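You operate a simulated robot arm through the tools that you are given. There is no shell and no other tool. Be economical: measure what you need, move in short steps, check, and stop when the job is done.

The job below is to be done with a simulated robot arm. You get a single attempt, and the scene is never put back.

## Task
Count the bottles on the top of the box table, then put as many of the tissue wraps from the top of the box table on the shelf of the box table. Put the cloth on the top of the box table away on the middle left shelf of the wall rack. Take the orange from the shelf of the box table and leave it on the upper shelf of the tall rack. Put the blue band from the middle shelf of the store rack on the top of the box table. Take the clean strainer and put it on the middle shelf of the store rack. Fetch the wrap from the top of the wall table and set it on the lower shelf of the tall rack. Put the yellow cup on top of the blue tiny liner. Take the clear beaker labelled "W23" from the top of the green table and leave it in the divided box. Fetch the black tray from the floor of the tray guide and set it on the top of the tester bench. The order is free. Set down upright: band, yellow cup.

Only the result counts: the job must be done as asked and must still hold three seconds after the hand-in. Knocking over, shifting, dropping, spilling or breaking anything else fails it. Flat cloth is picked up by pressing the open fingertips on it (5 to 10 N) and closing them slowly along it; thin cloth reads only 2 to 8 mm in the jaws.

## Robot
A 6-joint arm with a two-finger gripper on a trunk, on a base that drives. Base frame: it is fixed to the floor where the robot stands at the start and does not move with it; the origin is under the middle of the robot, x ahead of it, y to its left, z up; the surface under the hand at the start is at about z = 82. Units: cm, degrees, N and s.
Its first joint turns from -166.0 to 166.0 degrees. Places, roughly: band [50, -225, 100]; black tray (30x19x5 cm) [-580, 30, 60]; bottle [50, -75, 100]; clean strainer (7x7x6 cm) [70, -300, 110]; clear beaker [-400, -450, 75]; cloth (13x6x3 cm) [70, -20, 80]; divided box (25x13x6 cm) [-120, -450, 60]; lower shelf of the tall rack [70, -280, 60]; middle left shelf of the wall rack [-870, -310, 120]; middle shelf of the store rack [50, -160, 100]; orange (6x6x6 cm) [70, -40, 40]; shelf of the box table [60, -20, 40]; tiny liner (25x8x4 cm) [-320, -320, 70]; tissue wrap (8x8x6 cm) [70, 20, 90]; top of the box table [60, -20, 80]; top of the tester bench [-850, -40, 80]; upper shelf of the tall rack [70, -280, 100]; wrap (8x8x6 cm) [50, -400, 90]; yellow cup (6x6x8 cm) [-320, -340, 80]. Payload 2.45 kg.
The tool frame sits at the grasp point between the pads (the TCP): z along the fingers, y along the line on which they close. The tips reach 2 cm beyond it. The gripper opens to 14 cm. The gripper's body begins 16.8 cm behind the TCP.
Orientation is that of the tool frame in the base frame, as a unit quaternion [x, y, z, w]. With the fingers straight down and closing along the base's y, the tool's x points along the base's -x, its y along +y and its z along -z.

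## Interface
- The arm moves only by the tool drive_tool. Its argument "steps" is a list of rows, each a list of 3 entries, a list of its own where there are three numbers: the turn, a rotation vector about the base's x, y, z in units of 4 degrees (1.0 is 4 degrees), then the shift along the base's x, y, z in units of 40 mm (1.0 is 40 mm), then the opening, from 0 (shut) to 1 (fully open). In form: [[[ax, ay, az], [tx, ty, tz], fingers], ...]. A call has 1 to 10 rows; each row shifts and turns the commanded pose from where the row before left it. A call with a number of a shift or a turn outside -1 to 1 is refused whole. Rows are played at 5 a second. More than 5 cm and 8.6 degrees between two rows, or a gripper value outside its range, and nothing of the call is played. Where a pose cannot be reached the arm comes as near as it can. A force on the tool above 40 N (or 10 N above the force at the start of the call, whichever is more), or a blocked arm, ends the call early, and 0.2 s more pass. The fingers move at their own pace (about 4.5 cm/s each) and stop on an object; they squeeze with about 29 N. The grip force told is the motor's: it shows also when the fingers shut on nothing. Time passes only in rows, and 0.2 s behind the last, so rows that do not move let the fingers close. It gives the time, the measured TCP pose, the force on the tool (base axes), the opening and the grip force at its end, in the units of the frame above (readings bear some noise), with the torque about the TCP (base axes, N m) and any sound that the robot's microphone picked up, and new pictures: "show" is both (left out), scene, wrist or none.
- Cameras (640 x 400 px; columns grow to the right, rows downward): "scene" is now at [-11.27, 12.52, 115.14]; the picture's right is [-0.50, -0.87, 0.00], its down [-0.41, 0.24, -0.88] and it looks along [0.76, -0.44, -0.47] (base axes); focal length 219 px, centre (320, 200). "wrist" rides on the gripper at [7.8, 1.1, -20.9] in the tool frame; the picture's right is [-0.14, 0.99, 0.00], its down [-0.92, -0.13, -0.37] and it looks along [-0.36, -0.05, 0.93] (tool axes); focal length 280 px, centre (320, 200). There is no depth. A picture from a camera that has moved, and an enlarged one, comes with that camera's place and axes in the base frame and with its lens. The place of the scene camera against the robot may be out by one fixed shift of up to 2.5 cm in any direction.
- base_move(legs): drives the robot by 1 to 6 legs, each [ahead, left, turn to the left] in cm, cm and degrees, along the robot's own axes; the way and the turn of a leg run together, so that a leg with both is an arc; at most 150 cm and 180 degrees a leg. The arm and the cameras ride along, it lands a little off, and it stops where it bumps. It gives what a move gives, and a new picture of the scene camera.
- head_to(pan, tilt): turns the head with the scene camera to pan (to the left, within 143 degrees either way) and tilt (down, from -29 to 69), counted from straight ahead of the robot. It gives what a move gives, and a new picture of the scene camera.
- close_up(camera, box): a new picture of the part [left, top, right, bottom] of that camera's present view, enlarged. The clock stands still meanwhile.
- close_job(): hands the job in; it is judged then, once.

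Work in short steps. Places have to be worked out from the pictures, the camera data and where the tool is seen: move nearer, look again, correct. Check each grasp and each placing, and mend what went wrong. You have 525 turns and 360 pictures in all, those below and enlarged ones among them. Open the gripper and draw the arm clear of the work before you hand the job in, unless the task says otherwise; then end with one line.

The tools are called after ">>>" by a JSON object that holds its "fn" and its "kwargs". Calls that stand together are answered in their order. drive_tool: Moves the arm, as the interface text tells. Its arguments: {"type":"object","properties":{"steps":{"type":"array"},"show":{"type":"string","enum":["both","scene","wrist","none"]}},"required":["steps"]} The other tools are called the same way: base_move (legs) drives the base; head_to (pan, tilt) turns the head that bears the scene camera; close_up (camera, box) takes an enlarged picture of a part of a camera's view; close_job () hands the job in.

At the start:

```text
time: 0.0
eef_pos: [62.6, 4.52, 105.47]
tool_rot: [0.0, 1.0, -0.001, 0.001]
contact_force: [-0.9, 0.5, -0.3]
moment: [0.01, 0.02, 0.01]
opening: 13.99
gripper_force: 0.0
robot x, y, heading: [0.19, -0.07, -0.1]
head pan, tilt: [-30.0, 28.2]
```

scene: 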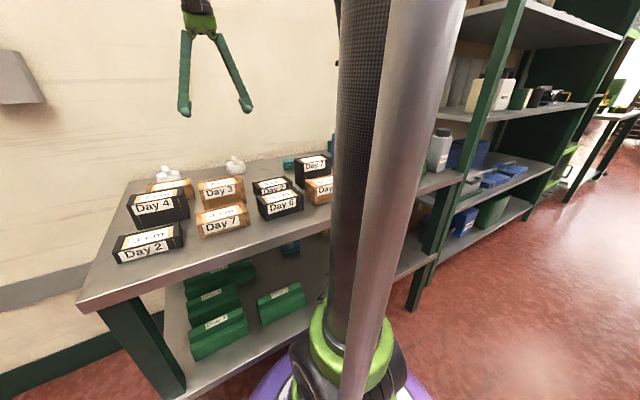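
wrist: 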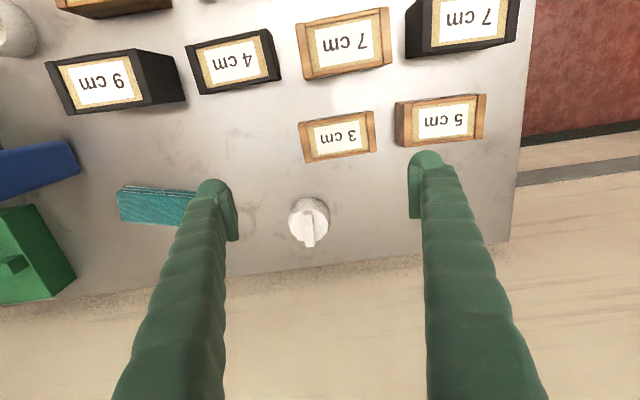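

I begin by looking over the box table: the head turns to see its top.

>>> {"fn": "head_to", "kwargs": {"pan": 0, "tilt": 35}}

>>> {"fn": "head_to", "kwargs": {"pan": -55, "tilt": 30}}

```text
time: 0.9
eef_pos: [62.6, 4.36, 105.65]
tool_rot: [0.0, 1.0, 0.0, 0.001]
contact_force: [-0.4, 0.2, 0.5]
moment: [-0.02, 0.03, 0.04]
opening: 14.01
gripper_force: 0.0
robot x, y, heading: [0.13, -0.16, -0.0]
head pan, tilt: [0.0, 35.0]
camera scene: at [-10.35, 17.08, 114.08], right [0.0, -1.0, 0.0], down [-0.57, 0.0, -0.82], along [0.82, 0.0, -0.57], focal length 219 px, centre (320, 200)
```

scene: 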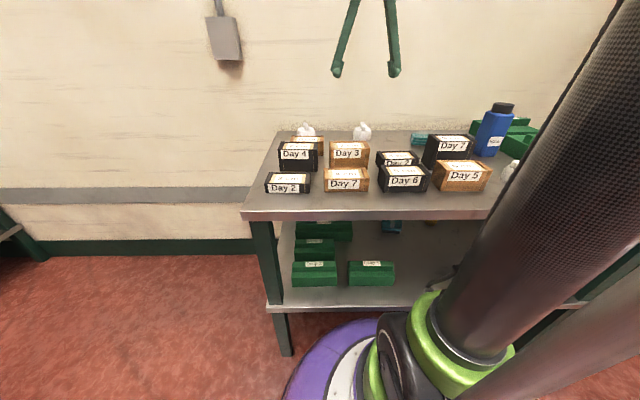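

```text
time: 2.2
eef_pos: [62.6, 4.44, 105.55]
tool_rot: [0.0, 1.0, 0.0, 0.0]
contact_force: [-0.3, 0.5, 0.6]
moment: [0.0, -0.01, -0.04]
opening: 14.01
gripper_force: 0.0
robot x, y, heading: [-0.35, -0.0, 0.1]
head pan, tilt: [-55.0, 30.0]
camera scene: at [-13.96, 9.68, 114.85], right [-0.82, -0.57, 0.0], down [-0.29, 0.41, -0.87], along [0.5, -0.71, -0.5], focal length 219 px, centre (320, 200)
```

scene: 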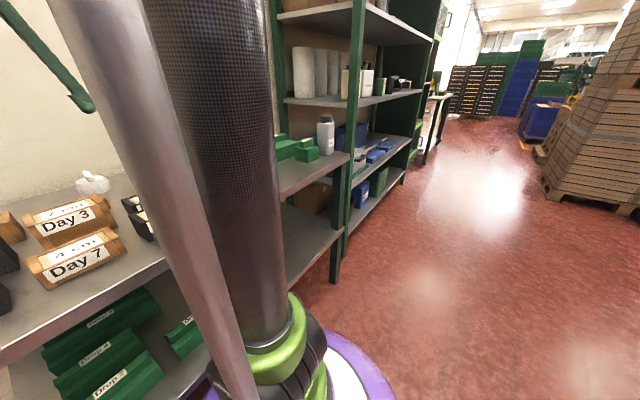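

The trunk hides part of the table. I look behind before backing off for an overview.

>>> {"fn": "head_to", "kwargs": {"pan": 130, "tilt": 20}}

>>> {"fn": "head_to", "kwargs": {"pan": -130, "tilt": 20}}

```text
time: 4.9
eef_pos: [62.58, 4.44, 105.59]
tool_rot: [0.0, 1.0, 0.0, 0.0]
contact_force: [-0.6, -0.4, -0.1]
moment: [-0.01, -0.03, 0.02]
opening: 14.01
gripper_force: 0.0
robot x, y, heading: [-0.31, -0.13, 0.1]
head pan, tilt: [130.0, 20.0]
camera scene: at [-25.14, 24.22, 116.46], right [0.77, 0.64, 0.0], down [0.22, -0.26, -0.94], along [-0.6, 0.72, -0.34], focal length 219 px, centre (320, 200)
```

scene: 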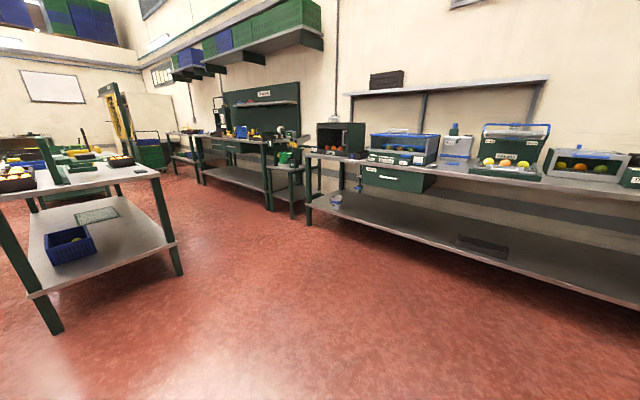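

```text
time: 8.6
eef_pos: [62.63, 4.33, 105.49]
tool_rot: [-0.001, 1.0, 0.0, 0.0]
contact_force: [-0.2, -0.3, -0.8]
moment: [0.02, -0.02, 0.01]
opening: 13.99
gripper_force: 0.0
robot x, y, heading: [0.39, 0.16, 0.0]
head pan, tilt: [-130.0, 20.0]
camera scene: at [-25.14, 9.95, 116.46], right [-0.77, 0.64, 0.0], down [0.22, 0.26, -0.94], along [-0.6, -0.72, -0.34], focal length 219 px, centre (320, 200)
```

scene: 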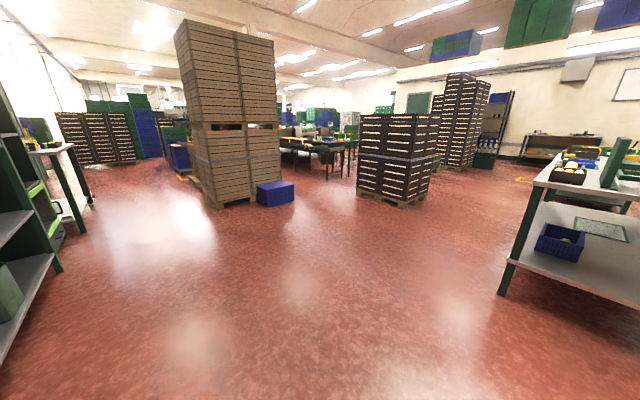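

There is free floor behind. I back off 60 cm and to the right, then look at the table.

>>> {"fn": "base_move", "kwargs": {"legs": [[-60, -25, 0]]}}

>>> {"fn": "head_to", "kwargs": {"pan": 10, "tilt": 22}}

>>> {"fn": "head_to", "kwargs": {"pan": -40, "tilt": 22}}

```text
time: 12.2
eef_pos: [1.86, -21.59, 105.45]
tool_rot: [0.009, 1.0, 0.0, 0.0]
contact_force: [0.2, -0.1, -0.1]
moment: [-0.01, -0.01, -0.05]
opening: 13.97
gripper_force: 0.0
robot x, y, heading: [-61.18, -24.87, -1.1]
head pan, tilt: [-130.0, 20.0]
camera scene: at [-85.65, -14.45, 116.46], right [-0.75, 0.66, 0.0], down [0.22, 0.26, -0.94], along [-0.62, -0.71, -0.34], focal length 219 px, centre (320, 200)
```

scene: 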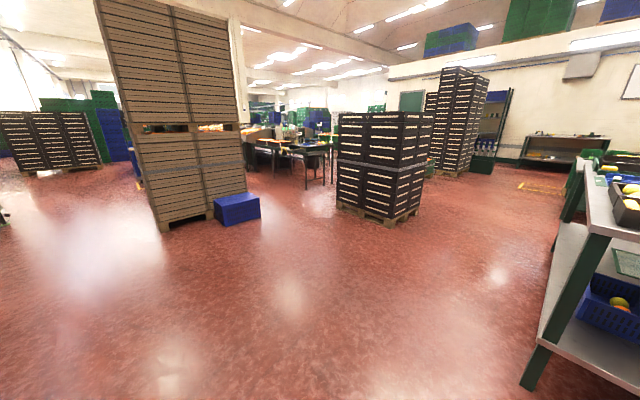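

```text
time: 14.4
eef_pos: [1.94, -21.55, 105.55]
tool_rot: [0.01, 1.0, 0.0, 0.001]
contact_force: [-1.0, -0.2, 0.2]
moment: [-0.01, 0.02, 0.01]
opening: 13.98
gripper_force: 0.1
robot x, y, heading: [-60.71, -24.67, -1.0]
head pan, tilt: [10.0, 22.0]
camera scene: at [-70.36, -6.0, 116.13], right [0.15, -0.99, 0.0], down [-0.37, -0.06, -0.93], along [0.92, 0.14, -0.37], focal length 219 px, centre (320, 200)
```

scene: 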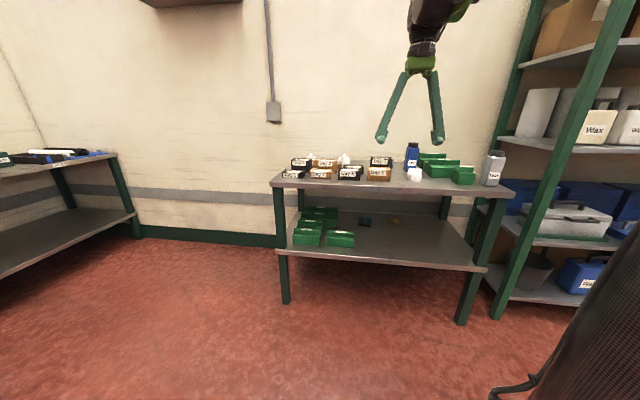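

```text
time: 15.6
eef_pos: [1.97, -21.63, 105.65]
tool_rot: [0.01, 1.0, 0.0, 0.001]
contact_force: [0.5, 0.5, -0.1]
moment: [-0.02, 0.0, -0.01]
opening: 13.99
gripper_force: 0.0
robot x, y, heading: [-61.24, -25.08, -1.2]
head pan, tilt: [-40.0, 22.0]
camera scene: at [-72.53, -13.52, 116.13], right [-0.66, -0.75, 0.0], down [-0.28, 0.25, -0.93], along [0.7, -0.61, -0.37], focal length 219 px, centre (320, 200)
```

scene: 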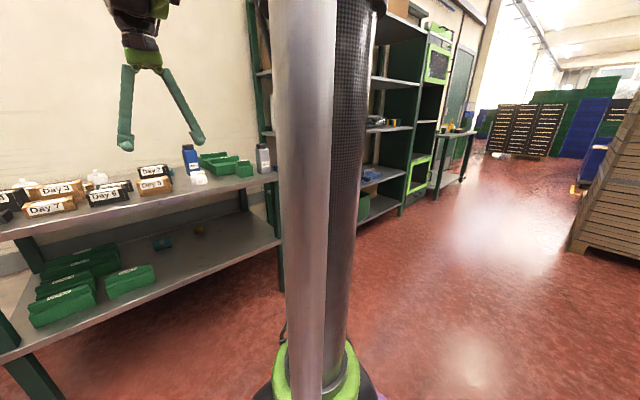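

Two bottles visible (blue, grey) and three tissue wraps. I zoom in on the table.

>>> {"fn": "close_up", "kwargs": {"camera": "scene", "box": [0, 120, 290, 300]}}

>>> {"fn": "head_to", "kwargs": {"pan": 0, "tilt": 25}}

>>> {"fn": "close_up", "kwargs": {"camera": "scene", "box": [230, 110, 480, 290]}}

```text
2.21 times, centred on (145, 210) of scene
camera zoom: at [-72.53, -13.52, 116.13], right [-0.66, -0.75, 0.0], down [-0.28, 0.25, -0.93], along [0.7, -0.61, -0.37], focal length 483 px, centre (706, 178)
```

zoom: 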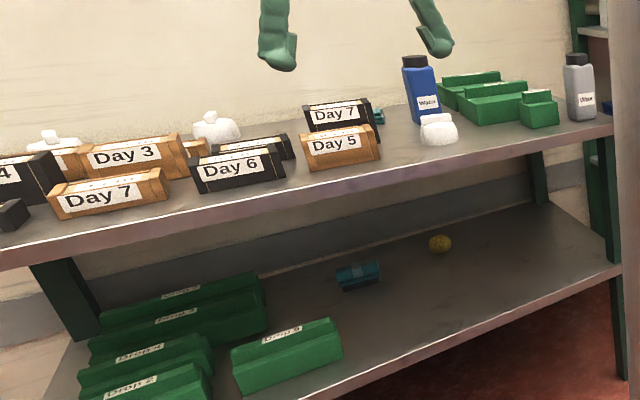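

```text
time: 16.7
eef_pos: [1.93, -21.67, 105.64]
tool_rot: [0.01, 1.0, -0.001, 0.0]
contact_force: [0.4, 0.5, 0.5]
moment: [-0.02, 0.0, 0.01]
opening: 13.98
gripper_force: 0.0
robot x, y, heading: [-60.85, -24.97, -1.2]
head pan, tilt: [0.0, 25.0]
camera scene: at [-70.32, -7.61, 115.65], right [-0.02, -1.0, 0.0], down [-0.42, 0.01, -0.91], along [0.91, -0.02, -0.42], focal length 219 px, centre (320, 200)
```

scene: 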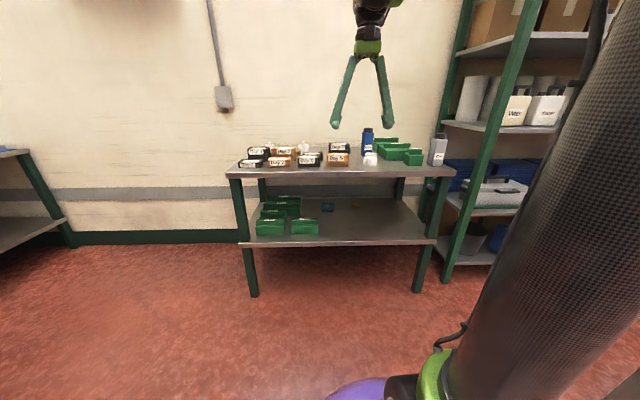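

```text
2.22 times, centred on (355, 200) of scene
camera zoom: at [-70.32, -7.61, 115.65], right [-0.02, -1.0, 0.0], down [-0.42, 0.01, -0.91], along [0.91, -0.02, -0.42], focal length 486 px, centre (242, 200)
```

zoom: 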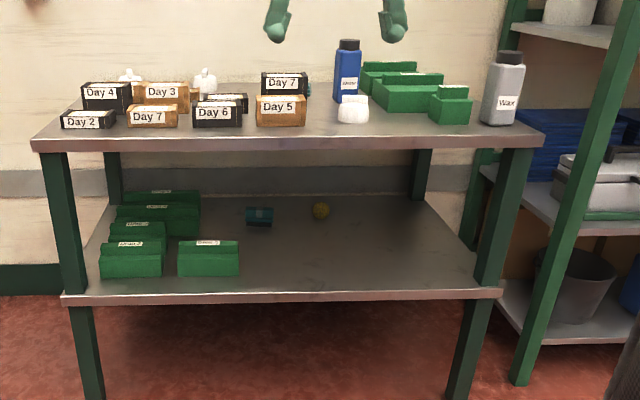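

I zoom in tighter on the orange and on the teal things.

>>> {"fn": "close_up", "kwargs": {"camera": "scene", "box": [300, 185, 400, 247]}}

>>> {"fn": "close_up", "kwargs": {"camera": "scene", "box": [340, 115, 460, 190]}}

```text
6.40 times, centred on (350, 216) of scene
camera zoom: at [-70.32, -7.61, 115.65], right [-0.02, -1.0, 0.0], down [-0.42, 0.01, -0.91], along [0.91, -0.02, -0.42], focal length 1400 px, centre (128, 98)
```

zoom: 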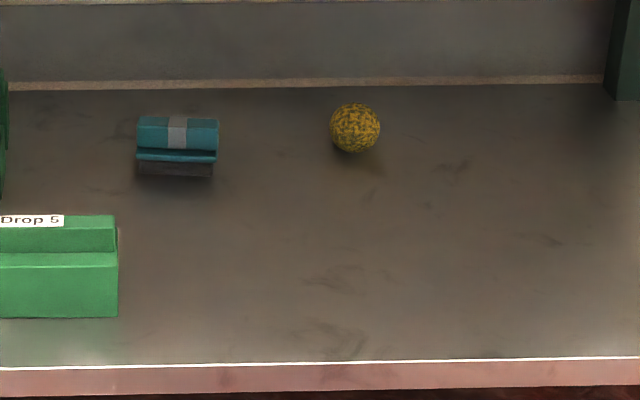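

```text
5.33 times, centred on (400, 152) of scene
camera zoom: at [-70.32, -7.61, 115.65], right [-0.02, -1.0, 0.0], down [-0.42, 0.01, -0.91], along [0.91, -0.02, -0.42], focal length 1167 px, centre (-107, 453)
```

zoom: 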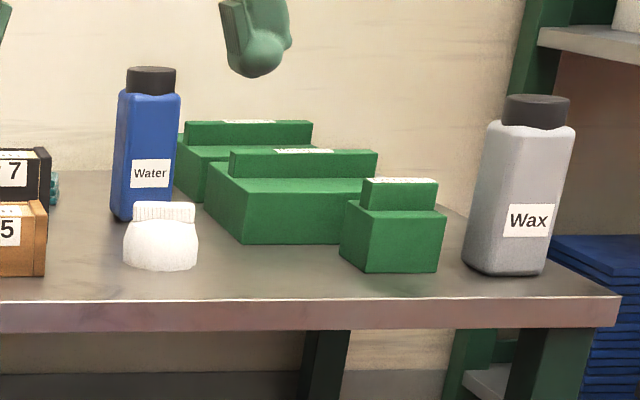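

Orange at about (78,-38) deep on the shelf; front wrap about (50,-38). I raise the arm and drive back near the table, a little to the right.

>>> {"fn": "drive_tool", "kwargs": {"steps": [[[0, 0, 0], [0, 0, 1], 1], [[0, 0, 0], [0, 0, 1], 1], [[0, 0, 0], [0, 0, 1], 1]], "show": "none"}}

>>> {"fn": "base_move", "kwargs": {"legs": [[50, -13, 1.1]]}}

>>> {"fn": "drive_tool", "kwargs": {"steps": [[[0, 0, 0], [0, 0, 0], 1]], "show": "wrist"}}

```text
time: 17.5
eef_pos: [1.85, -21.59, 117.53]
tool_rot: [0.01, 1.0, 0.0, 0.001]
contact_force: [0.0, 0.2, -0.2]
moment: [-0.01, 0.03, -0.01]
opening: 14.01
gripper_force: 0.1
robot x, y, heading: [-60.68, -24.84, -1.0]
head pan, tilt: [0.0, 25.0]
```

```text
time: 20.5
eef_pos: [51.69, -35.18, 117.51]
tool_rot: [0.006, 1.0, 0.0, -0.001]
contact_force: [-0.5, -0.1, -0.3]
moment: [0.04, 0.01, -0.02]
opening: 14.02
gripper_force: 0.1
robot x, y, heading: [-10.51, -38.48, -0.7]
head pan, tilt: [0.0, 25.0]
camera scene: at [-20.41, -21.52, 115.65], right [-0.01, -1.0, 0.0], down [-0.42, 0.01, -0.91], along [0.91, -0.01, -0.42], focal length 219 px, centre (320, 200)
```

scene: 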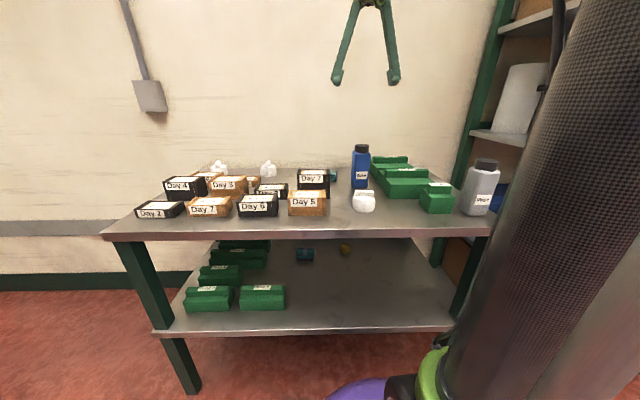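

```text
time: 20.9
eef_pos: [51.62, -35.17, 117.62]
tool_rot: [0.006, 1.0, 0.0, 0.0]
contact_force: [0.6, -0.1, 0.8]
moment: [-0.03, 0.0, 0.04]
opening: 14.0
gripper_force: 0.0
robot x, y, heading: [-10.74, -38.93, -0.7]
head pan, tilt: [0.0, 25.0]
camera wrist: at [43.9, -33.97, 138.45], right [0.15, 0.99, 0.0], down [0.92, -0.14, 0.37], along [0.36, -0.06, -0.93], focal length 280 px, centre (320, 200)
```

wrist: 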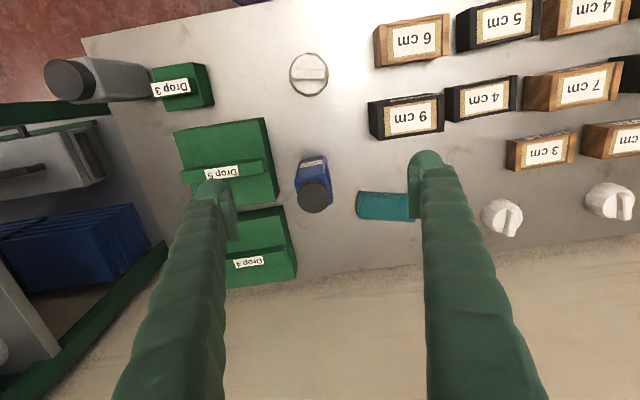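

Wrist view gives two bottles in all (blue Water, grey Wax), three wraps, so two wraps go down. The free front wrap lies near (41,-36); I tilt the tool 40° forward over it.

>>> {"fn": "drive_tool", "kwargs": {"steps": [[[0, -1, 0], [-0.27, -0.02, -0.1], 1], [[0, -1, 0], [-0.27, -0.02, -0.1], 1], [[0, -1, 0], [-0.27, -0.02, -0.1], 1], [[0, -1, 0], [-0.27, -0.02, -0.1], 1], [[0, -1, 0], [-0.27, -0.02, -0.1], 1], [[0, -1, 0], [-0.27, -0.02, -0.1], 1], [[0, -1, 0], [-0.27, -0.02, -0.1], 1], [[0, -1, 0], [-0.27, -0.02, -0.1], 1], [[0, -1, 0], [-0.27, -0.02, -0.1], 1], [[0, -1, 0], [-0.27, -0.02, -0.1], 1]]}}

```text
time: 23.1
eef_pos: [40.96, -35.85, 113.57]
tool_rot: [0.007, 0.939, 0.002, 0.343]
contact_force: [0.2, -1.0, -0.1]
moment: [-0.01, 0.03, 0.0]
opening: 14.01
gripper_force: 0.1
robot x, y, heading: [-10.36, -38.77, -0.6]
head pan, tilt: [0.0, 25.0]
camera scene: at [-20.41, -21.51, 115.65], right [-0.01, -1.0, 0.0], down [-0.42, 0.01, -0.91], along [0.91, -0.01, -0.42], focal length 219 px, centre (320, 200)
camera wrist: at [21.52, -34.8, 124.45], right [0.11, 0.99, 0.1], down [0.47, -0.14, 0.87], along [0.88, -0.06, -0.48], focal length 280 px, centre (320, 200)
```

scene: 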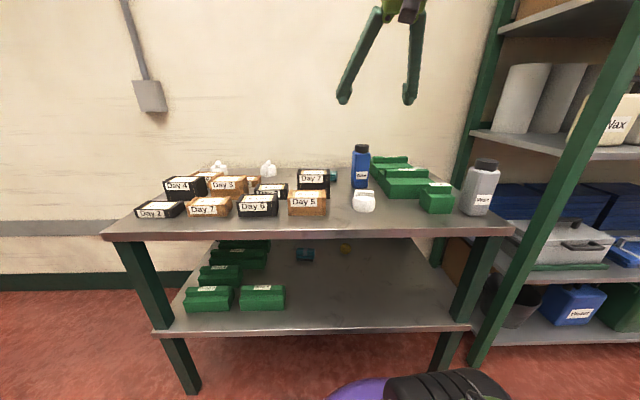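
wrist: 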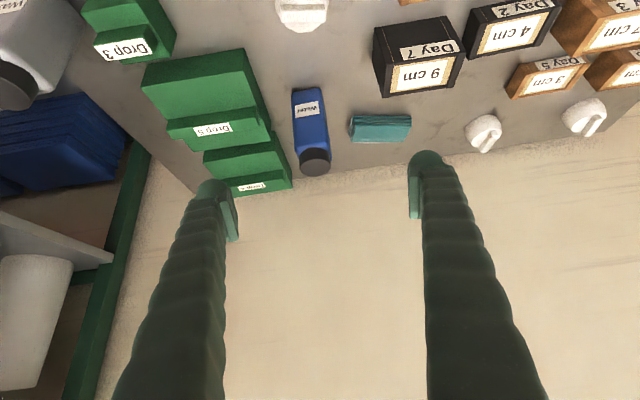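

The wrap checks at (41.5,-36). I descend with the fingers at 11 cm, pausing to check.

>>> {"fn": "drive_tool", "kwargs": {"steps": [[[0, 0, 0], [0, 0, -1], 0.8], [[0, 0, 0], [0, 0, -1], 0.8], [[0, 0, 0], [0, 0, -1], 0.8], [[0, 0, 0], [0, 0, -1], 0.8], [[0, 0, 0], [0, 0, -1], 0.8]]}}

```text
time: 24.3
eef_pos: [40.88, -35.96, 93.55]
tool_rot: [0.006, 0.94, 0.002, 0.342]
contact_force: [0.0, -0.7, -0.3]
moment: [0.02, 0.01, -0.01]
opening: 11.19
gripper_force: 0.1
robot x, y, heading: [-10.92, -38.51, -0.6]
head pan, tilt: [0.0, 25.0]
camera scene: at [-20.43, -21.52, 115.65], right [-0.01, -1.0, 0.0], down [-0.42, 0.01, -0.91], along [0.91, -0.01, -0.42], focal length 219 px, centre (320, 200)
camera wrist: at [21.59, -34.87, 104.59], right [0.12, 0.99, 0.1], down [0.47, -0.14, 0.87], along [0.88, -0.06, -0.48], focal length 280 px, centre (320, 200)
```

scene: 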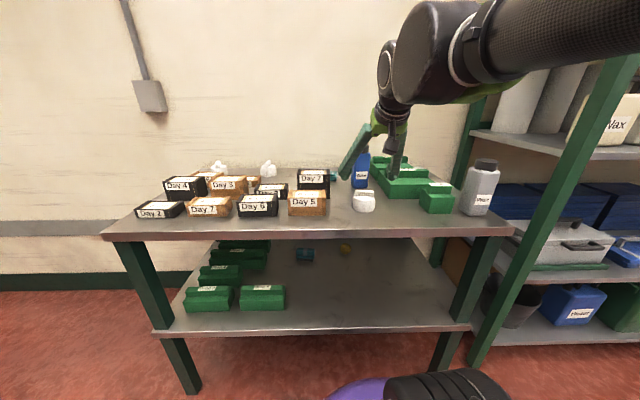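
wrist: 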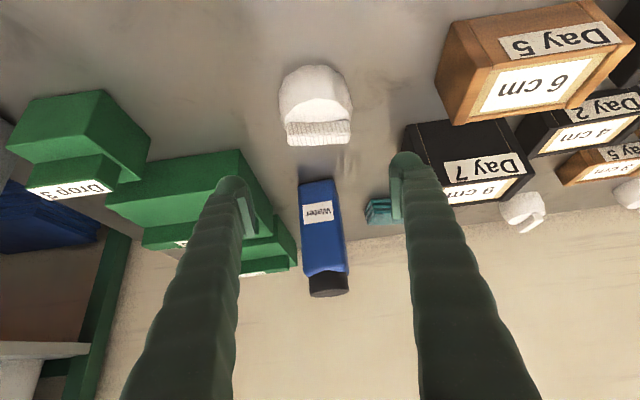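

Wrap centre at about (40,-35.5). I lower to z≈86 and close.

>>> {"fn": "drive_tool", "kwargs": {"steps": [[[0, 0, 0], [-0.1, 0.07, -0.97], 0.8], [[0, 0, 0], [-0.1, 0.07, -0.97], 0.8], [[0, 0, 0], [0, 0, 0], 0.4], [[0, 0, 0], [0, 0, 0], 0.1], [[0, 0, 0], [0, 0, 0], 0.1], [[0, 0, 0], [0, 0, 0], 0.1]]}}

```text
time: 25.7
eef_pos: [40.28, -35.45, 86.03]
tool_rot: [0.007, 0.94, 0.002, 0.342]
contact_force: [0.4, -0.2, -0.4]
moment: [-0.01, 0.03, 0.01]
opening: 6.86
gripper_force: 28.2
robot x, y, heading: [-10.66, -38.74, -0.5]
head pan, tilt: [0.0, 25.0]
camera scene: at [-20.43, -21.52, 115.65], right [-0.01, -1.0, 0.0], down [-0.42, 0.01, -0.91], along [0.91, -0.01, -0.42], focal length 219 px, centre (320, 200)
camera wrist: at [20.91, -34.26, 96.98], right [0.12, 0.99, 0.1], down [0.47, -0.14, 0.87], along [0.88, -0.06, -0.48], focal length 280 px, centre (320, 200)
```

scene: 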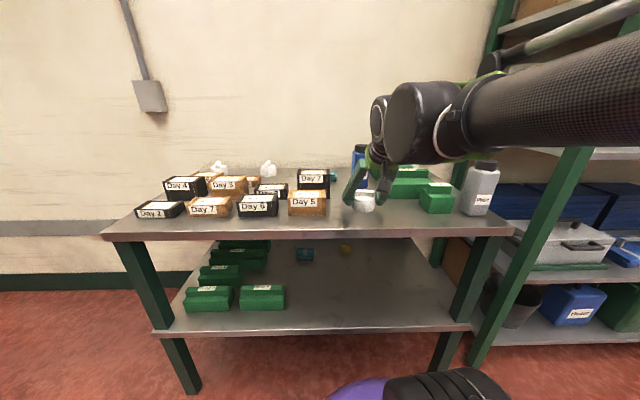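
wrist: 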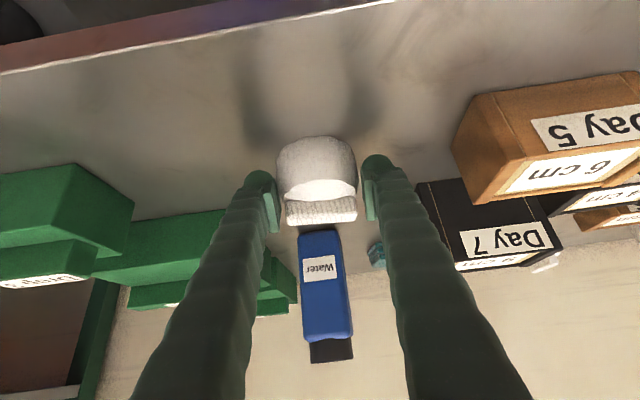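

Gripped (6.9 cm). I lift, back the base off and shift right, then lower the wrap in free space to shelf height.

>>> {"fn": "drive_tool", "kwargs": {"steps": [[[0, 0, 0], [0, 0, 0.7], 0.1], [[0, 0, 0], [0, 0, 0.8], 0.1], [[0, 0, 0], [0, 0, 0.8], 0.1]], "show": "none"}}

>>> {"fn": "base_move", "kwargs": {"legs": [[-38, 0, 0], [0, -21, 0.5]]}}

>>> {"fn": "drive_tool", "kwargs": {"steps": [[[0, 0, 0], [0, 0, -1], 0.1], [[0, 0, 0], [0, 0, -1], 0.1], [[0, 0, 0], [0, 0, -1], 0.1], [[0, 0, 0], [0, 0, -1], 0.1], [[0, 0, 0], [0, 0, -1], 0.1], [[0, 0, 0], [0, 0, -1], 0.1], [[0, 0, 0], [0, 0, -1], 0.1], [[0, 0, 0], [0, 0, -1], 0.1], [[0, 0, 0], [0, 0, -1], 0.1]]}}

```text
time: 26.5
eef_pos: [39.94, -35.5, 95.14]
tool_rot: [0.007, 0.94, 0.002, 0.342]
contact_force: [0.3, 0.8, 0.9]
moment: [0.02, 0.02, 0.02]
opening: 6.8
gripper_force: 29.1
robot x, y, heading: [-10.79, -38.59, -0.6]
head pan, tilt: [0.0, 25.0]
```

```text
time: 30.2
eef_pos: [1.13, -55.82, 95.07]
tool_rot: [0.005, 0.94, 0.003, 0.342]
contact_force: [-1.1, 0.0, -0.3]
moment: [0.02, 0.01, 0.03]
opening: 6.77
gripper_force: 29.1
robot x, y, heading: [-49.52, -59.28, -0.5]
head pan, tilt: [0.0, 25.0]
camera scene: at [-59.29, -41.93, 115.65], right [-0.01, -1.0, 0.0], down [-0.42, 0.0, -0.91], along [0.91, -0.01, -0.42], focal length 219 px, centre (320, 200)
```

scene: 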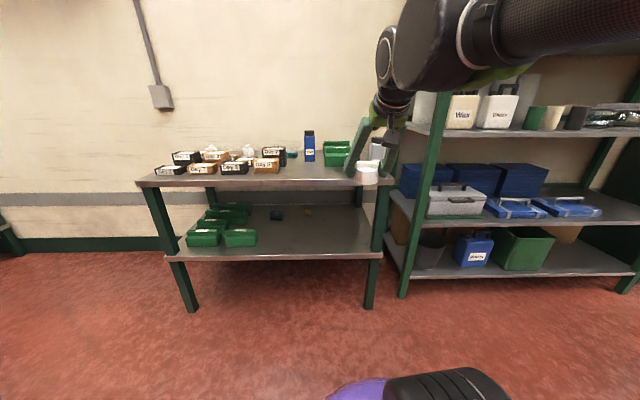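

```text
time: 32.2
eef_pos: [0.97, -55.62, 59.01]
tool_rot: [0.006, 0.94, 0.002, 0.342]
contact_force: [-0.4, -0.1, 0.4]
moment: [0.05, -0.13, 0.01]
opening: 6.76
gripper_force: 29.0
robot x, y, heading: [-49.83, -59.08, -0.9]
head pan, tilt: [0.0, 25.0]
camera scene: at [-59.27, -41.93, 115.65], right [-0.01, -1.0, 0.0], down [-0.42, 0.0, -0.91], along [0.91, -0.01, -0.42], focal length 219 px, centre (320, 200)
camera wrist: at [-18.48, -54.65, 69.95], right [0.11, 0.99, 0.1], down [0.47, -0.14, 0.87], along [0.88, -0.05, -0.48], focal length 280 px, centre (320, 200)
```

scene: 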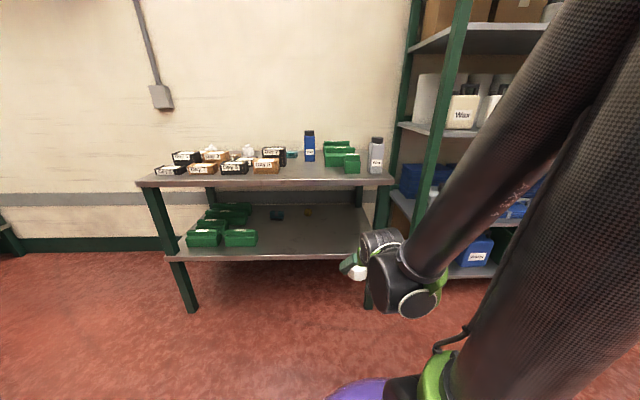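
wrist: 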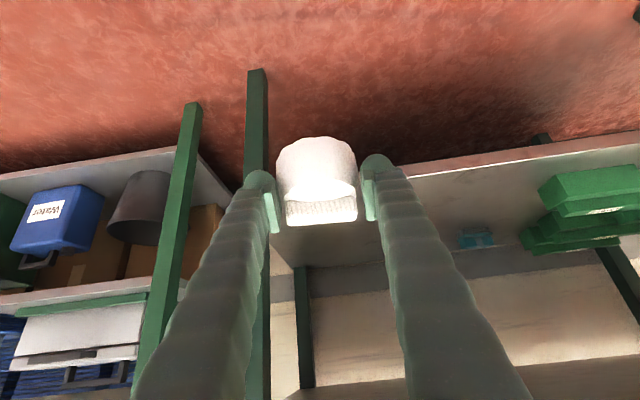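

Shelf edge near x=29, z≈41; right leg near y=-70. I lower to z=49 and drive in to TCP x≈36, y≈-53.

>>> {"fn": "drive_tool", "kwargs": {"steps": [[[0, 0, 0], [0, 0, -0.85], 0.1], [[0, 0, 0], [0, 0, -0.85], 0.1], [[0, 0, 0], [0, 0, -0.8], 0.1]], "show": "none"}}

>>> {"fn": "base_move", "kwargs": {"legs": [[0, 3, 0.7], [25, 0, 0]]}}

>>> {"fn": "drive_tool", "kwargs": {"steps": [[[0, 0, 0], [0, 0, 0], 0.1]], "show": "wrist"}}

```text
time: 33.0
eef_pos: [1.11, -55.79, 55.95]
tool_rot: [0.005, 0.94, 0.003, 0.341]
contact_force: [0.0, -0.1, 0.3]
moment: [-0.01, 0.03, -0.01]
opening: 6.75
gripper_force: 28.9
out of reach, approached as far as the arm can: row 2, 3
robot x, y, heading: [-49.59, -58.61, -0.5]
head pan, tilt: [0.0, 25.0]
```

```text
time: 35.2
eef_pos: [25.87, -52.38, 56.02]
tool_rot: [0.001, 0.94, 0.004, 0.341]
contact_force: [-0.4, -0.3, 1.3]
moment: [-0.02, 0.02, 0.01]
opening: 6.77
gripper_force: 28.9
robot x, y, heading: [-24.88, -55.99, -0.3]
head pan, tilt: [0.0, 25.0]
camera scene: at [-34.59, -39.01, 115.65], right [0.0, -1.0, 0.0], down [-0.42, 0.0, -0.91], along [0.91, 0.0, -0.42], focal length 219 px, centre (320, 200)
```

scene: 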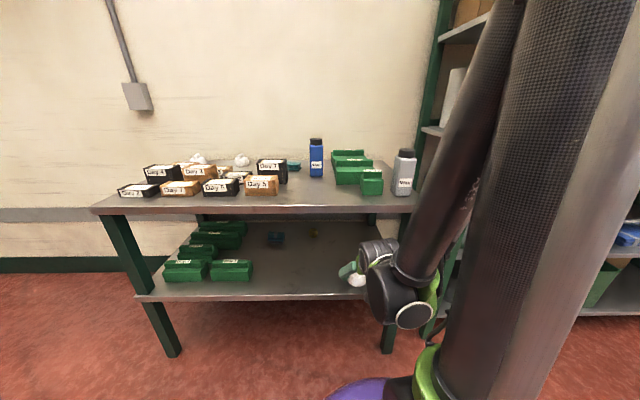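

```text
time: 35.6
eef_pos: [25.84, -52.3, 56.02]
tool_rot: [0.002, 0.94, 0.004, 0.341]
contact_force: [0.3, -0.7, -0.2]
moment: [0.0, 0.0, 0.0]
opening: 6.8
gripper_force: 28.5
robot x, y, heading: [-24.62, -55.82, -0.3]
head pan, tilt: [0.0, 25.0]
camera wrist: at [6.44, -51.42, 66.99], right [0.11, 0.99, 0.1], down [0.47, -0.14, 0.87], along [0.88, -0.05, -0.48], focal length 280 px, centre (320, 200)
```

wrist: 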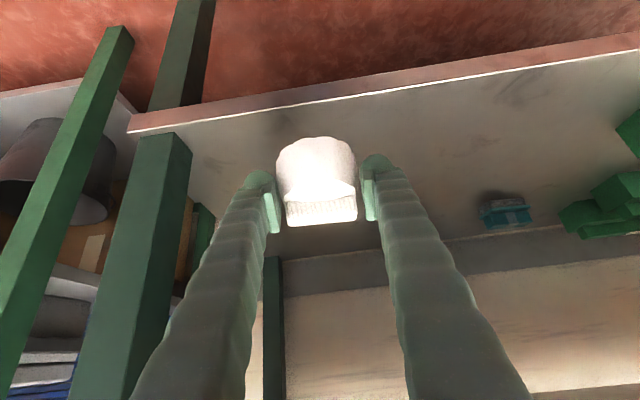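

The arm bottomed out at z=56 here. I test in free air whether it gets lower nearer to the trunk.

>>> {"fn": "drive_tool", "kwargs": {"steps": [[[0, 0, 0], [-1, 0, 0.2], 0.1], [[0, 0, 0], [-1, 0, 0], 0.1], [[0, 0, 0], [-1, 0, -0.5], 0.1], [[0, 0, 0], [0, 0, -1], 0.1], [[0, 0, 0], [0, 0, -1], 0.1], [[0, 0, 0], [0, 0, -1], 0.1]], "show": "scene"}}

```text
time: 37.2
eef_pos: [17.95, -51.38, 57.13]
tool_rot: [0.002, 0.94, 0.004, 0.341]
contact_force: [-0.3, 0.0, 0.0]
moment: [0.0, 0.0, 0.04]
opening: 6.76
gripper_force: 29.1
out of reach, approached as far as the arm can: row 3, 4, 5, 6
robot x, y, heading: [-24.68, -56.4, -0.2]
head pan, tilt: [0.0, 25.0]
stopped in row 6: the arm was blocked; the commanded pose is now the measured one
camera scene: at [-34.6, -39.01, 115.65], right [0.0, -1.0, 0.0], down [-0.42, 0.0, -0.91], along [0.91, 0.0, -0.42], focal length 219 px, centre (320, 200)
```

scene: 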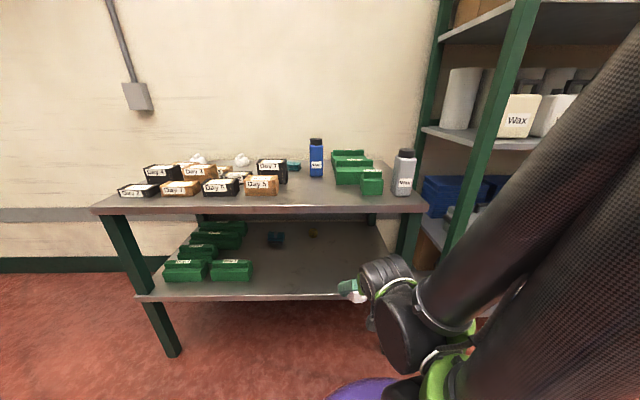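

Closer is worse. I back the base off and test reaching farther out instead.

>>> {"fn": "base_move", "kwargs": {"legs": [[-40, 0, 0]]}}

>>> {"fn": "drive_tool", "kwargs": {"steps": [[[0, 0, 0], [1, 0, 0.2], 0.1], [[0, 0, 0], [1, 0, 0.2], 0.1], [[0, 0, 0], [1, 0, 0], 0.1], [[0, 0, 0], [1, 0, 0], 0.1], [[0, 0, 0], [1, 0, 0], 0.1], [[0, 0, 0], [1, 0, 0], 0.1], [[0, 0, 0], [1, 0, -1], 0.1], [[0, 0, 0], [0, 0, -1], 0.1], [[0, 0, 0], [0, 0, -1], 0.1], [[0, 0, 0], [0, 0, -1], 0.1]], "show": "scene"}}

```text
time: 39.7
eef_pos: [-21.46, -51.29, 57.09]
tool_rot: [0.004, 0.94, 0.003, 0.341]
contact_force: [-0.1, -0.3, -0.4]
moment: [0.0, 0.01, -0.02]
opening: 6.75
gripper_force: 28.9
robot x, y, heading: [-64.11, -56.06, -0.6]
head pan, tilt: [0.0, 25.0]
camera scene: at [-73.93, -38.7, 115.65], right [-0.01, -1.0, 0.0], down [-0.42, 0.0, -0.91], along [0.91, -0.01, -0.42], focal length 219 px, centre (320, 200)
```

scene: 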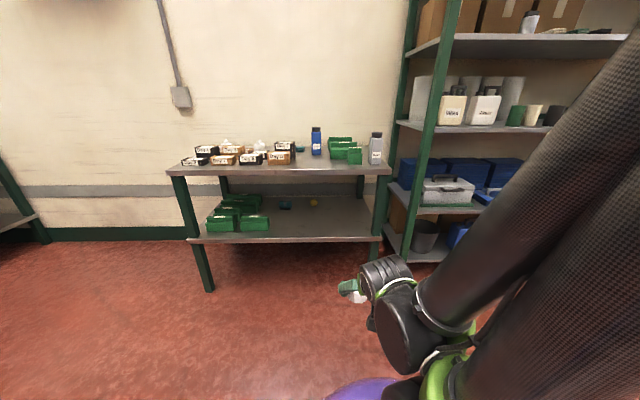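

```text
refused: row 7 steps farther than a row can; nothing moved
```

I redo it within the step limit.

>>> {"fn": "drive_tool", "kwargs": {"steps": [[[0, 0, 0], [1, 0, 0.2], 0.1], [[0, 0, 0], [1, 0, 0.2], 0.1], [[0, 0, 0], [1, 0, 0], 0.1], [[0, 0, 0], [1, 0, 0], 0.1], [[0, 0, 0], [1, 0, 0], 0.1], [[0, 0, 0], [1, 0, 0], 0.1], [[0, 0, 0], [0, 0, -1], 0.1], [[0, 0, 0], [0, 0, -1], 0.1], [[0, 0, 0], [0, 0, -1], 0.1], [[0, 0, 0], [0, 0, -1], 0.1]], "show": "scene"}}

```text
time: 41.9
eef_pos: [4.99, -51.1, 50.9]
tool_rot: [0.004, 0.94, 0.002, 0.34]
contact_force: [0.5, 0.4, 0.0]
moment: [0.01, 0.01, 0.01]
opening: 6.76
gripper_force: 28.8
out of reach, approached as far as the arm can: row 8, 9, 10
robot x, y, heading: [-64.0, -55.74, -0.4]
head pan, tilt: [0.0, 25.0]
camera scene: at [-73.92, -38.7, 115.65], right [-0.01, -1.0, 0.0], down [-0.42, 0.0, -0.91], along [0.91, -0.01, -0.42], focal length 219 px, centre (320, 200)
```

scene: 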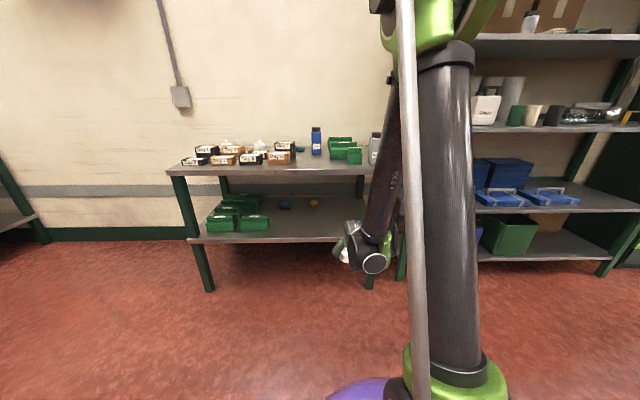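

The shoulder seems low (z≈80), elbow above. I test a further reach plus lower.

>>> {"fn": "drive_tool", "kwargs": {"steps": [[[0, 0, 0], [1, 0, 0], 0.1], [[0, 0, 0], [1, 0, 0], 0.1], [[0, 0, 0], [1, 0, 0], 0.1], [[0, 0, 0], [0, 0, -1], 0.1], [[0, 0, 0], [0, 0, -1], 0.1], [[0, 0, 0], [0, 0, -1], 0.1]], "show": "scene"}}

```text
time: 43.3
eef_pos: [19.51, -50.66, 41.18]
tool_rot: [0.004, 0.941, 0.003, 0.339]
contact_force: [-1.0, 0.1, -1.2]
moment: [-0.04, 0.01, 0.03]
opening: 6.76
gripper_force: 29.2
out of reach, approached as far as the arm can: row 5, 6
robot x, y, heading: [-64.38, -55.85, -0.5]
head pan, tilt: [0.0, 25.0]
camera scene: at [-73.91, -38.7, 115.65], right [-0.01, -1.0, 0.0], down [-0.42, 0.0, -0.91], along [0.91, -0.01, -0.42], focal length 219 px, centre (320, 200)
```

scene: 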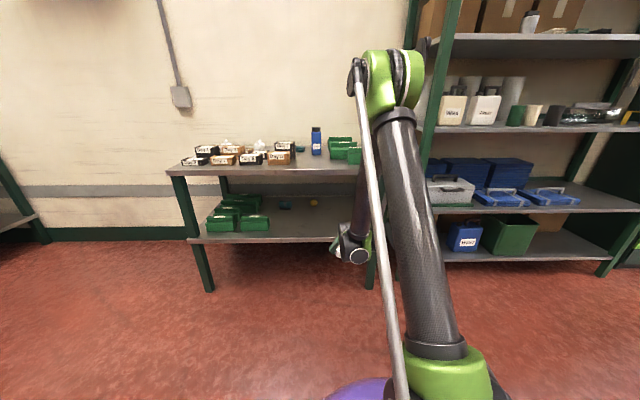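

At 83 cm ahead it reaches z=41: good. I raise to 50 and drive in so that the TCP comes to x≈36.

>>> {"fn": "drive_tool", "kwargs": {"steps": [[[0, 0, 0], [0, 0, 1], 0.1], [[0, 0, 0], [0, 0, 1], 0.1], [[0, 0, 0], [0, 0, 0.2], 0.1]], "show": "none"}}

>>> {"fn": "base_move", "kwargs": {"legs": [[8, -2, 0.5], [8, 0, 0]]}}

>>> {"fn": "drive_tool", "kwargs": {"steps": [[[0, 0, 0], [0, 0, -0.2], 0.1]], "show": "wrist"}}

```text
time: 44.1
eef_pos: [19.4, -50.75, 49.82]
tool_rot: [0.004, 0.94, 0.003, 0.341]
contact_force: [-0.7, 0.1, -0.6]
moment: [0.01, 0.02, 0.0]
opening: 6.76
gripper_force: 28.9
robot x, y, heading: [-63.8, -55.71, -0.4]
head pan, tilt: [0.0, 25.0]
```

```text
time: 45.8
eef_pos: [35.22, -51.94, 49.84]
tool_rot: [-0.001, 0.94, 0.005, 0.341]
contact_force: [0.0, 0.5, 0.8]
moment: [-0.02, -0.01, 0.02]
opening: 6.77
gripper_force: 28.3
robot x, y, heading: [-48.43, -57.5, 0.1]
head pan, tilt: [0.0, 25.0]
camera scene: at [-58.15, -40.86, 115.65], right [0.0, -1.0, 0.0], down [-0.42, 0.0, -0.91], along [0.91, 0.0, -0.42], focal length 219 px, centre (320, 200)
```

scene: 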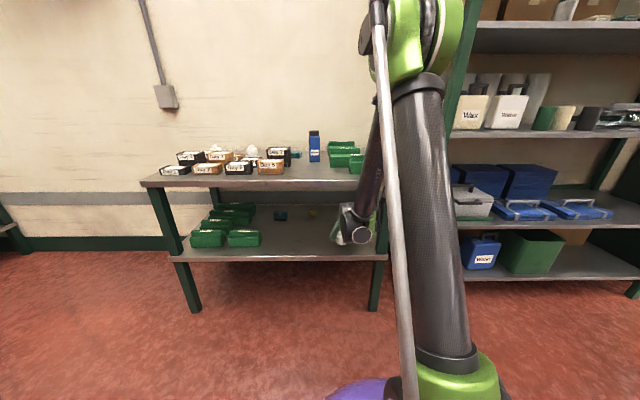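

```text
time: 46.2
eef_pos: [35.22, -51.98, 49.04]
tool_rot: [-0.001, 0.94, 0.005, 0.34]
contact_force: [-0.8, 1.0, -0.1]
moment: [0.0, -0.01, -0.02]
opening: 6.75
gripper_force: 28.9
robot x, y, heading: [-48.21, -58.09, -0.4]
head pan, tilt: [0.0, 25.0]
camera wrist: at [15.86, -51.11, 59.99], right [0.1, 0.99, 0.1], down [0.47, -0.13, 0.87], along [0.88, -0.04, -0.48], focal length 280 px, centre (320, 200)
```

wrist: 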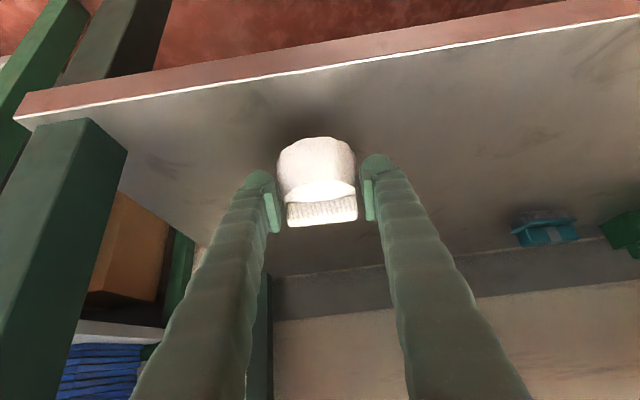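

Edge near x=30. I move 2.5 cm further in and lower gently to contact.

>>> {"fn": "drive_tool", "kwargs": {"steps": [[[0, 0, 0], [0.6, 0, -0.3], 0.1], [[0, 0, 0], [0, 0, -0.3], 0.1], [[0, 0, 0], [0, 0, -0.2], 0.1], [[0, 0, 0], [0, 0, -0.1], 0.1]], "show": "wrist"}}

```text
time: 47.2
eef_pos: [37.67, -52.2, 45.56]
tool_rot: [0.0, 0.94, 0.004, 0.342]
contact_force: [4.8, -3.8, 24.1]
moment: [0.04, -0.24, -0.18]
opening: 6.78
gripper_force: 29.1
robot x, y, heading: [-47.71, -57.97, 0.1]
head pan, tilt: [0.0, 25.0]
camera wrist: at [18.23, -51.3, 56.52], right [0.1, 0.99, 0.1], down [0.47, -0.13, 0.87], along [0.88, -0.04, -0.48], focal length 280 px, centre (320, 200)
```

wrist: 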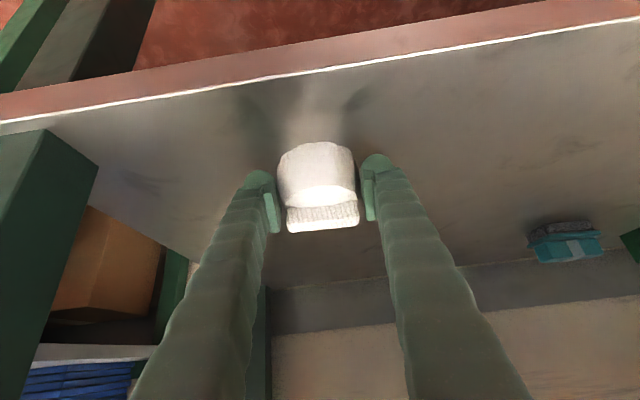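

Contact made. I release and draw back along the tool axis, then reverse the base.

>>> {"fn": "drive_tool", "kwargs": {"steps": [[[0, 0, 0], [0, 0, 0.1], 0.3], [[0, 0, 0], [0, 0, 0], 0.7], [[0, 0, 0], [0, 0, 0], 0.8], [[0, 0, 0], [0, 0, 0], 0.8], [[0, 0, 0], [-0.6, 0, 0.6], 0.8], [[0, 0, 0], [-0.6, 0, 0.6], 0.8], [[0, 0, 0], [-0.9, 0, 0.3], 0.8], [[0, 0, 0], [-0.9, 0, 0.0], 0.8]], "show": "wrist"}}

>>> {"fn": "base_move", "kwargs": {"legs": [[-30, 0, 0]]}}

```text
time: 49.0
eef_pos: [25.78, -51.95, 52.01]
tool_rot: [-0.001, 0.94, 0.004, 0.34]
contact_force: [0.1, -0.1, 0.9]
moment: [-0.01, 0.02, -0.02]
opening: 11.18
gripper_force: 0.0
robot x, y, heading: [-48.08, -58.01, -0.3]
head pan, tilt: [0.0, 25.0]
camera wrist: at [6.35, -51.1, 63.11], right [0.1, 0.99, 0.1], down [0.47, -0.13, 0.87], along [0.88, -0.04, -0.48], focal length 280 px, centre (320, 200)
```

wrist: 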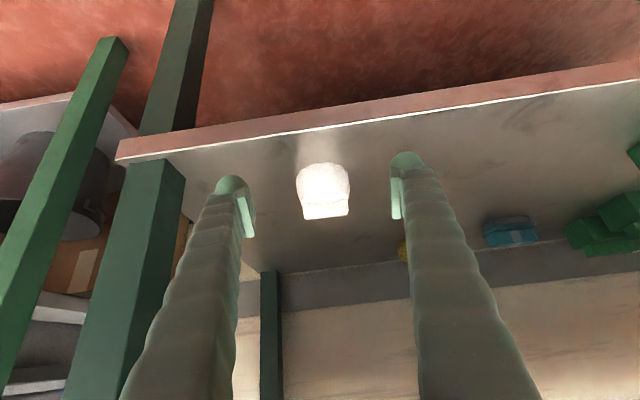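

```text
time: 51.0
eef_pos: [-3.63, -51.52, 51.96]
tool_rot: [-0.004, 0.94, 0.006, 0.342]
contact_force: [-0.9, -0.9, -0.6]
moment: [-0.02, 0.05, 0.01]
opening: 11.21
gripper_force: 0.0
robot x, y, heading: [-77.46, -58.32, 0.7]
head pan, tilt: [0.0, 25.0]
camera scene: at [-87.64, -41.1, 115.65], right [0.01, -1.0, 0.0], down [-0.42, 0.0, -0.91], along [0.91, 0.01, -0.42], focal length 219 px, centre (320, 200)
```

scene: 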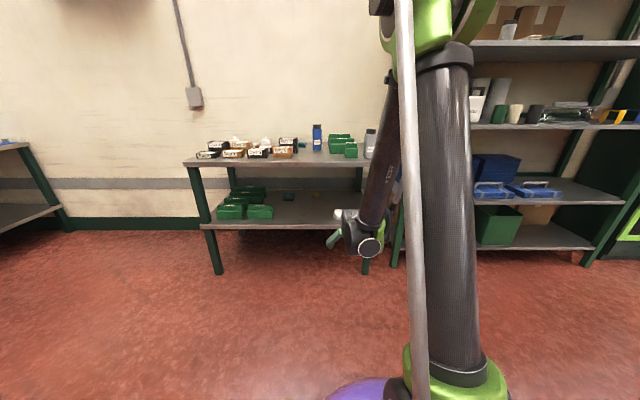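

Wrap one stands on the shelf. I raise the arm and ease the tilt to 32°, then drive toward wrap two at about (74,0).

>>> {"fn": "drive_tool", "kwargs": {"steps": [[[0, 0, 0], [0, 0, 1], 0.8], [[0, 0, 0], [0, 0, 1], 0.8], [[0, 0, 0], [0, 0, 1], 0.8], [[0, 0, 0], [0, 0, 1], 0.8], [[0, 0, 0], [0, 0, 1], 0.8], [[0, 0, 0], [0, 0, 1], 0.8], [[0, 0, 0], [0, 0, 1], 0.8], [[0, 0, 0], [0, 0, 1], 0.8], [[0, 0, 0], [0, 0, 1], 0.8], [[0, 0, 0], [0, 0, 1], 0.8]], "show": "none"}}

>>> {"fn": "drive_tool", "kwargs": {"steps": [[[0, 0, 0], [0, 0, 1], 0.8], [[0, 0, 0], [0, 0, 1], 0.8], [[0, 0, 0], [0, 0, 1], 0.8], [[0, 0, 0], [0, 0, 1], 0.8], [[0, 0, 0], [0, 0, 1], 0.8], [[0, 1, 0], [0, 0, 1], 0.8], [[0, 1, 0], [0, 0, 0.4], 0.8]], "show": "none"}}

>>> {"fn": "base_move", "kwargs": {"legs": [[0, 51, -0.5], [68, 0, 0]]}}

>>> {"fn": "drive_tool", "kwargs": {"steps": [[[0, 0, 0], [0, 0, 0], 0.8]], "show": "wrist"}}

```text
time: 53.2
eef_pos: [-3.65, -51.05, 91.98]
tool_rot: [-0.004, 0.94, 0.006, 0.342]
contact_force: [-0.8, -0.4, -0.2]
moment: [-0.04, -0.01, 0.04]
opening: 11.18
gripper_force: 0.0
robot x, y, heading: [-77.63, -57.94, 0.5]
head pan, tilt: [0.0, 25.0]
```

```text
time: 54.8
eef_pos: [-3.58, -51.69, 117.56]
tool_rot: [-0.004, 0.962, 0.006, 0.274]
contact_force: [-0.2, 1.0, 0.3]
moment: [0.05, 0.0, 0.01]
opening: 11.21
gripper_force: 0.2
robot x, y, heading: [-77.61, -58.21, 0.4]
head pan, tilt: [0.0, 25.0]
```

```text
time: 61.1
eef_pos: [63.15, -2.58, 117.43]
tool_rot: [0.002, 0.961, 0.004, 0.275]
contact_force: [0.5, -0.1, 0.3]
moment: [-0.01, 0.01, -0.01]
opening: 11.2
gripper_force: 0.1
robot x, y, heading: [-10.57, -8.46, -0.4]
head pan, tilt: [0.0, 25.0]
camera scene: at [-20.67, 9.06, 115.65], right [0.0, -1.0, 0.0], down [-0.42, 0.0, -0.91], along [0.91, 0.0, -0.42], focal length 219 px, centre (320, 200)
```

scene: 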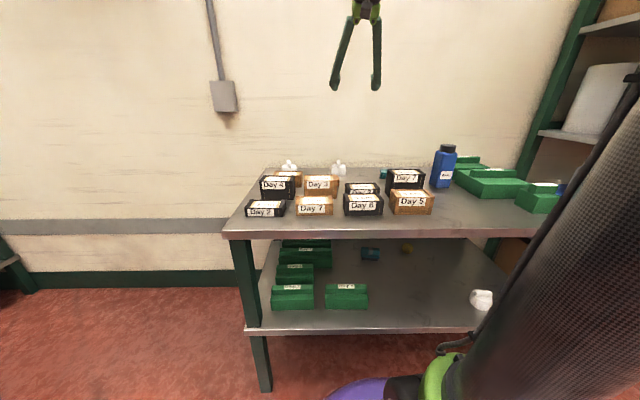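

```text
time: 61.5
eef_pos: [63.23, -2.63, 117.51]
tool_rot: [0.003, 0.962, 0.004, 0.274]
contact_force: [-0.3, 0.1, -0.2]
moment: [-0.01, -0.01, 0.02]
opening: 11.22
gripper_force: 0.0
robot x, y, heading: [-10.69, -8.34, -0.7]
head pan, tilt: [0.0, 25.0]
camera wrist: at [45.56, -1.68, 131.1], right [0.12, 0.99, 0.08], down [0.59, -0.14, 0.8], along [0.8, -0.05, -0.6], focal length 280 px, centre (320, 200)
```

wrist: 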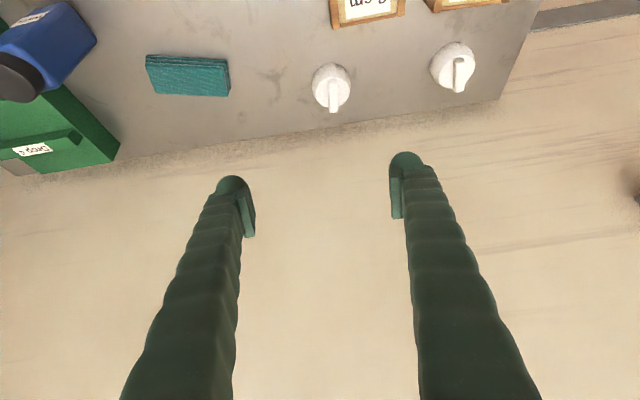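

Wrap two at (74.2,0.6). I approach in two stages.

>>> {"fn": "drive_tool", "kwargs": {"steps": [[[0, 0, 0], [0.45, 0.13, -0.9], 0.8], [[0, 0, 0], [0.45, 0.13, -0.9], 0.8], [[0, 0, 0], [0.45, 0.13, -0.9], 0.8], [[0, 0, 0], [0.45, 0.13, -0.9], 0.8], [[0, 0, 0], [0.45, 0.13, -0.9], 0.8], [[0, 0, 0], [0.45, 0.13, -0.9], 0.8]], "show": "wrist"}}

```text
time: 62.9
eef_pos: [74.08, 0.88, 95.86]
tool_rot: [0.003, 0.961, 0.004, 0.276]
contact_force: [-0.4, 0.7, -0.2]
moment: [0.01, -0.07, -0.01]
opening: 11.18
gripper_force: 0.0
robot x, y, heading: [-10.69, -7.82, -0.0]
head pan, tilt: [0.0, 25.0]
camera wrist: at [56.38, 1.77, 109.51], right [0.12, 0.99, 0.08], down [0.59, -0.14, 0.8], along [0.8, -0.05, -0.6], focal length 280 px, centre (320, 200)
```

wrist: 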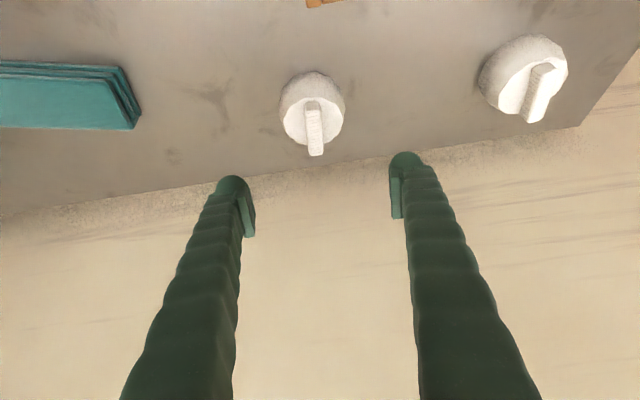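

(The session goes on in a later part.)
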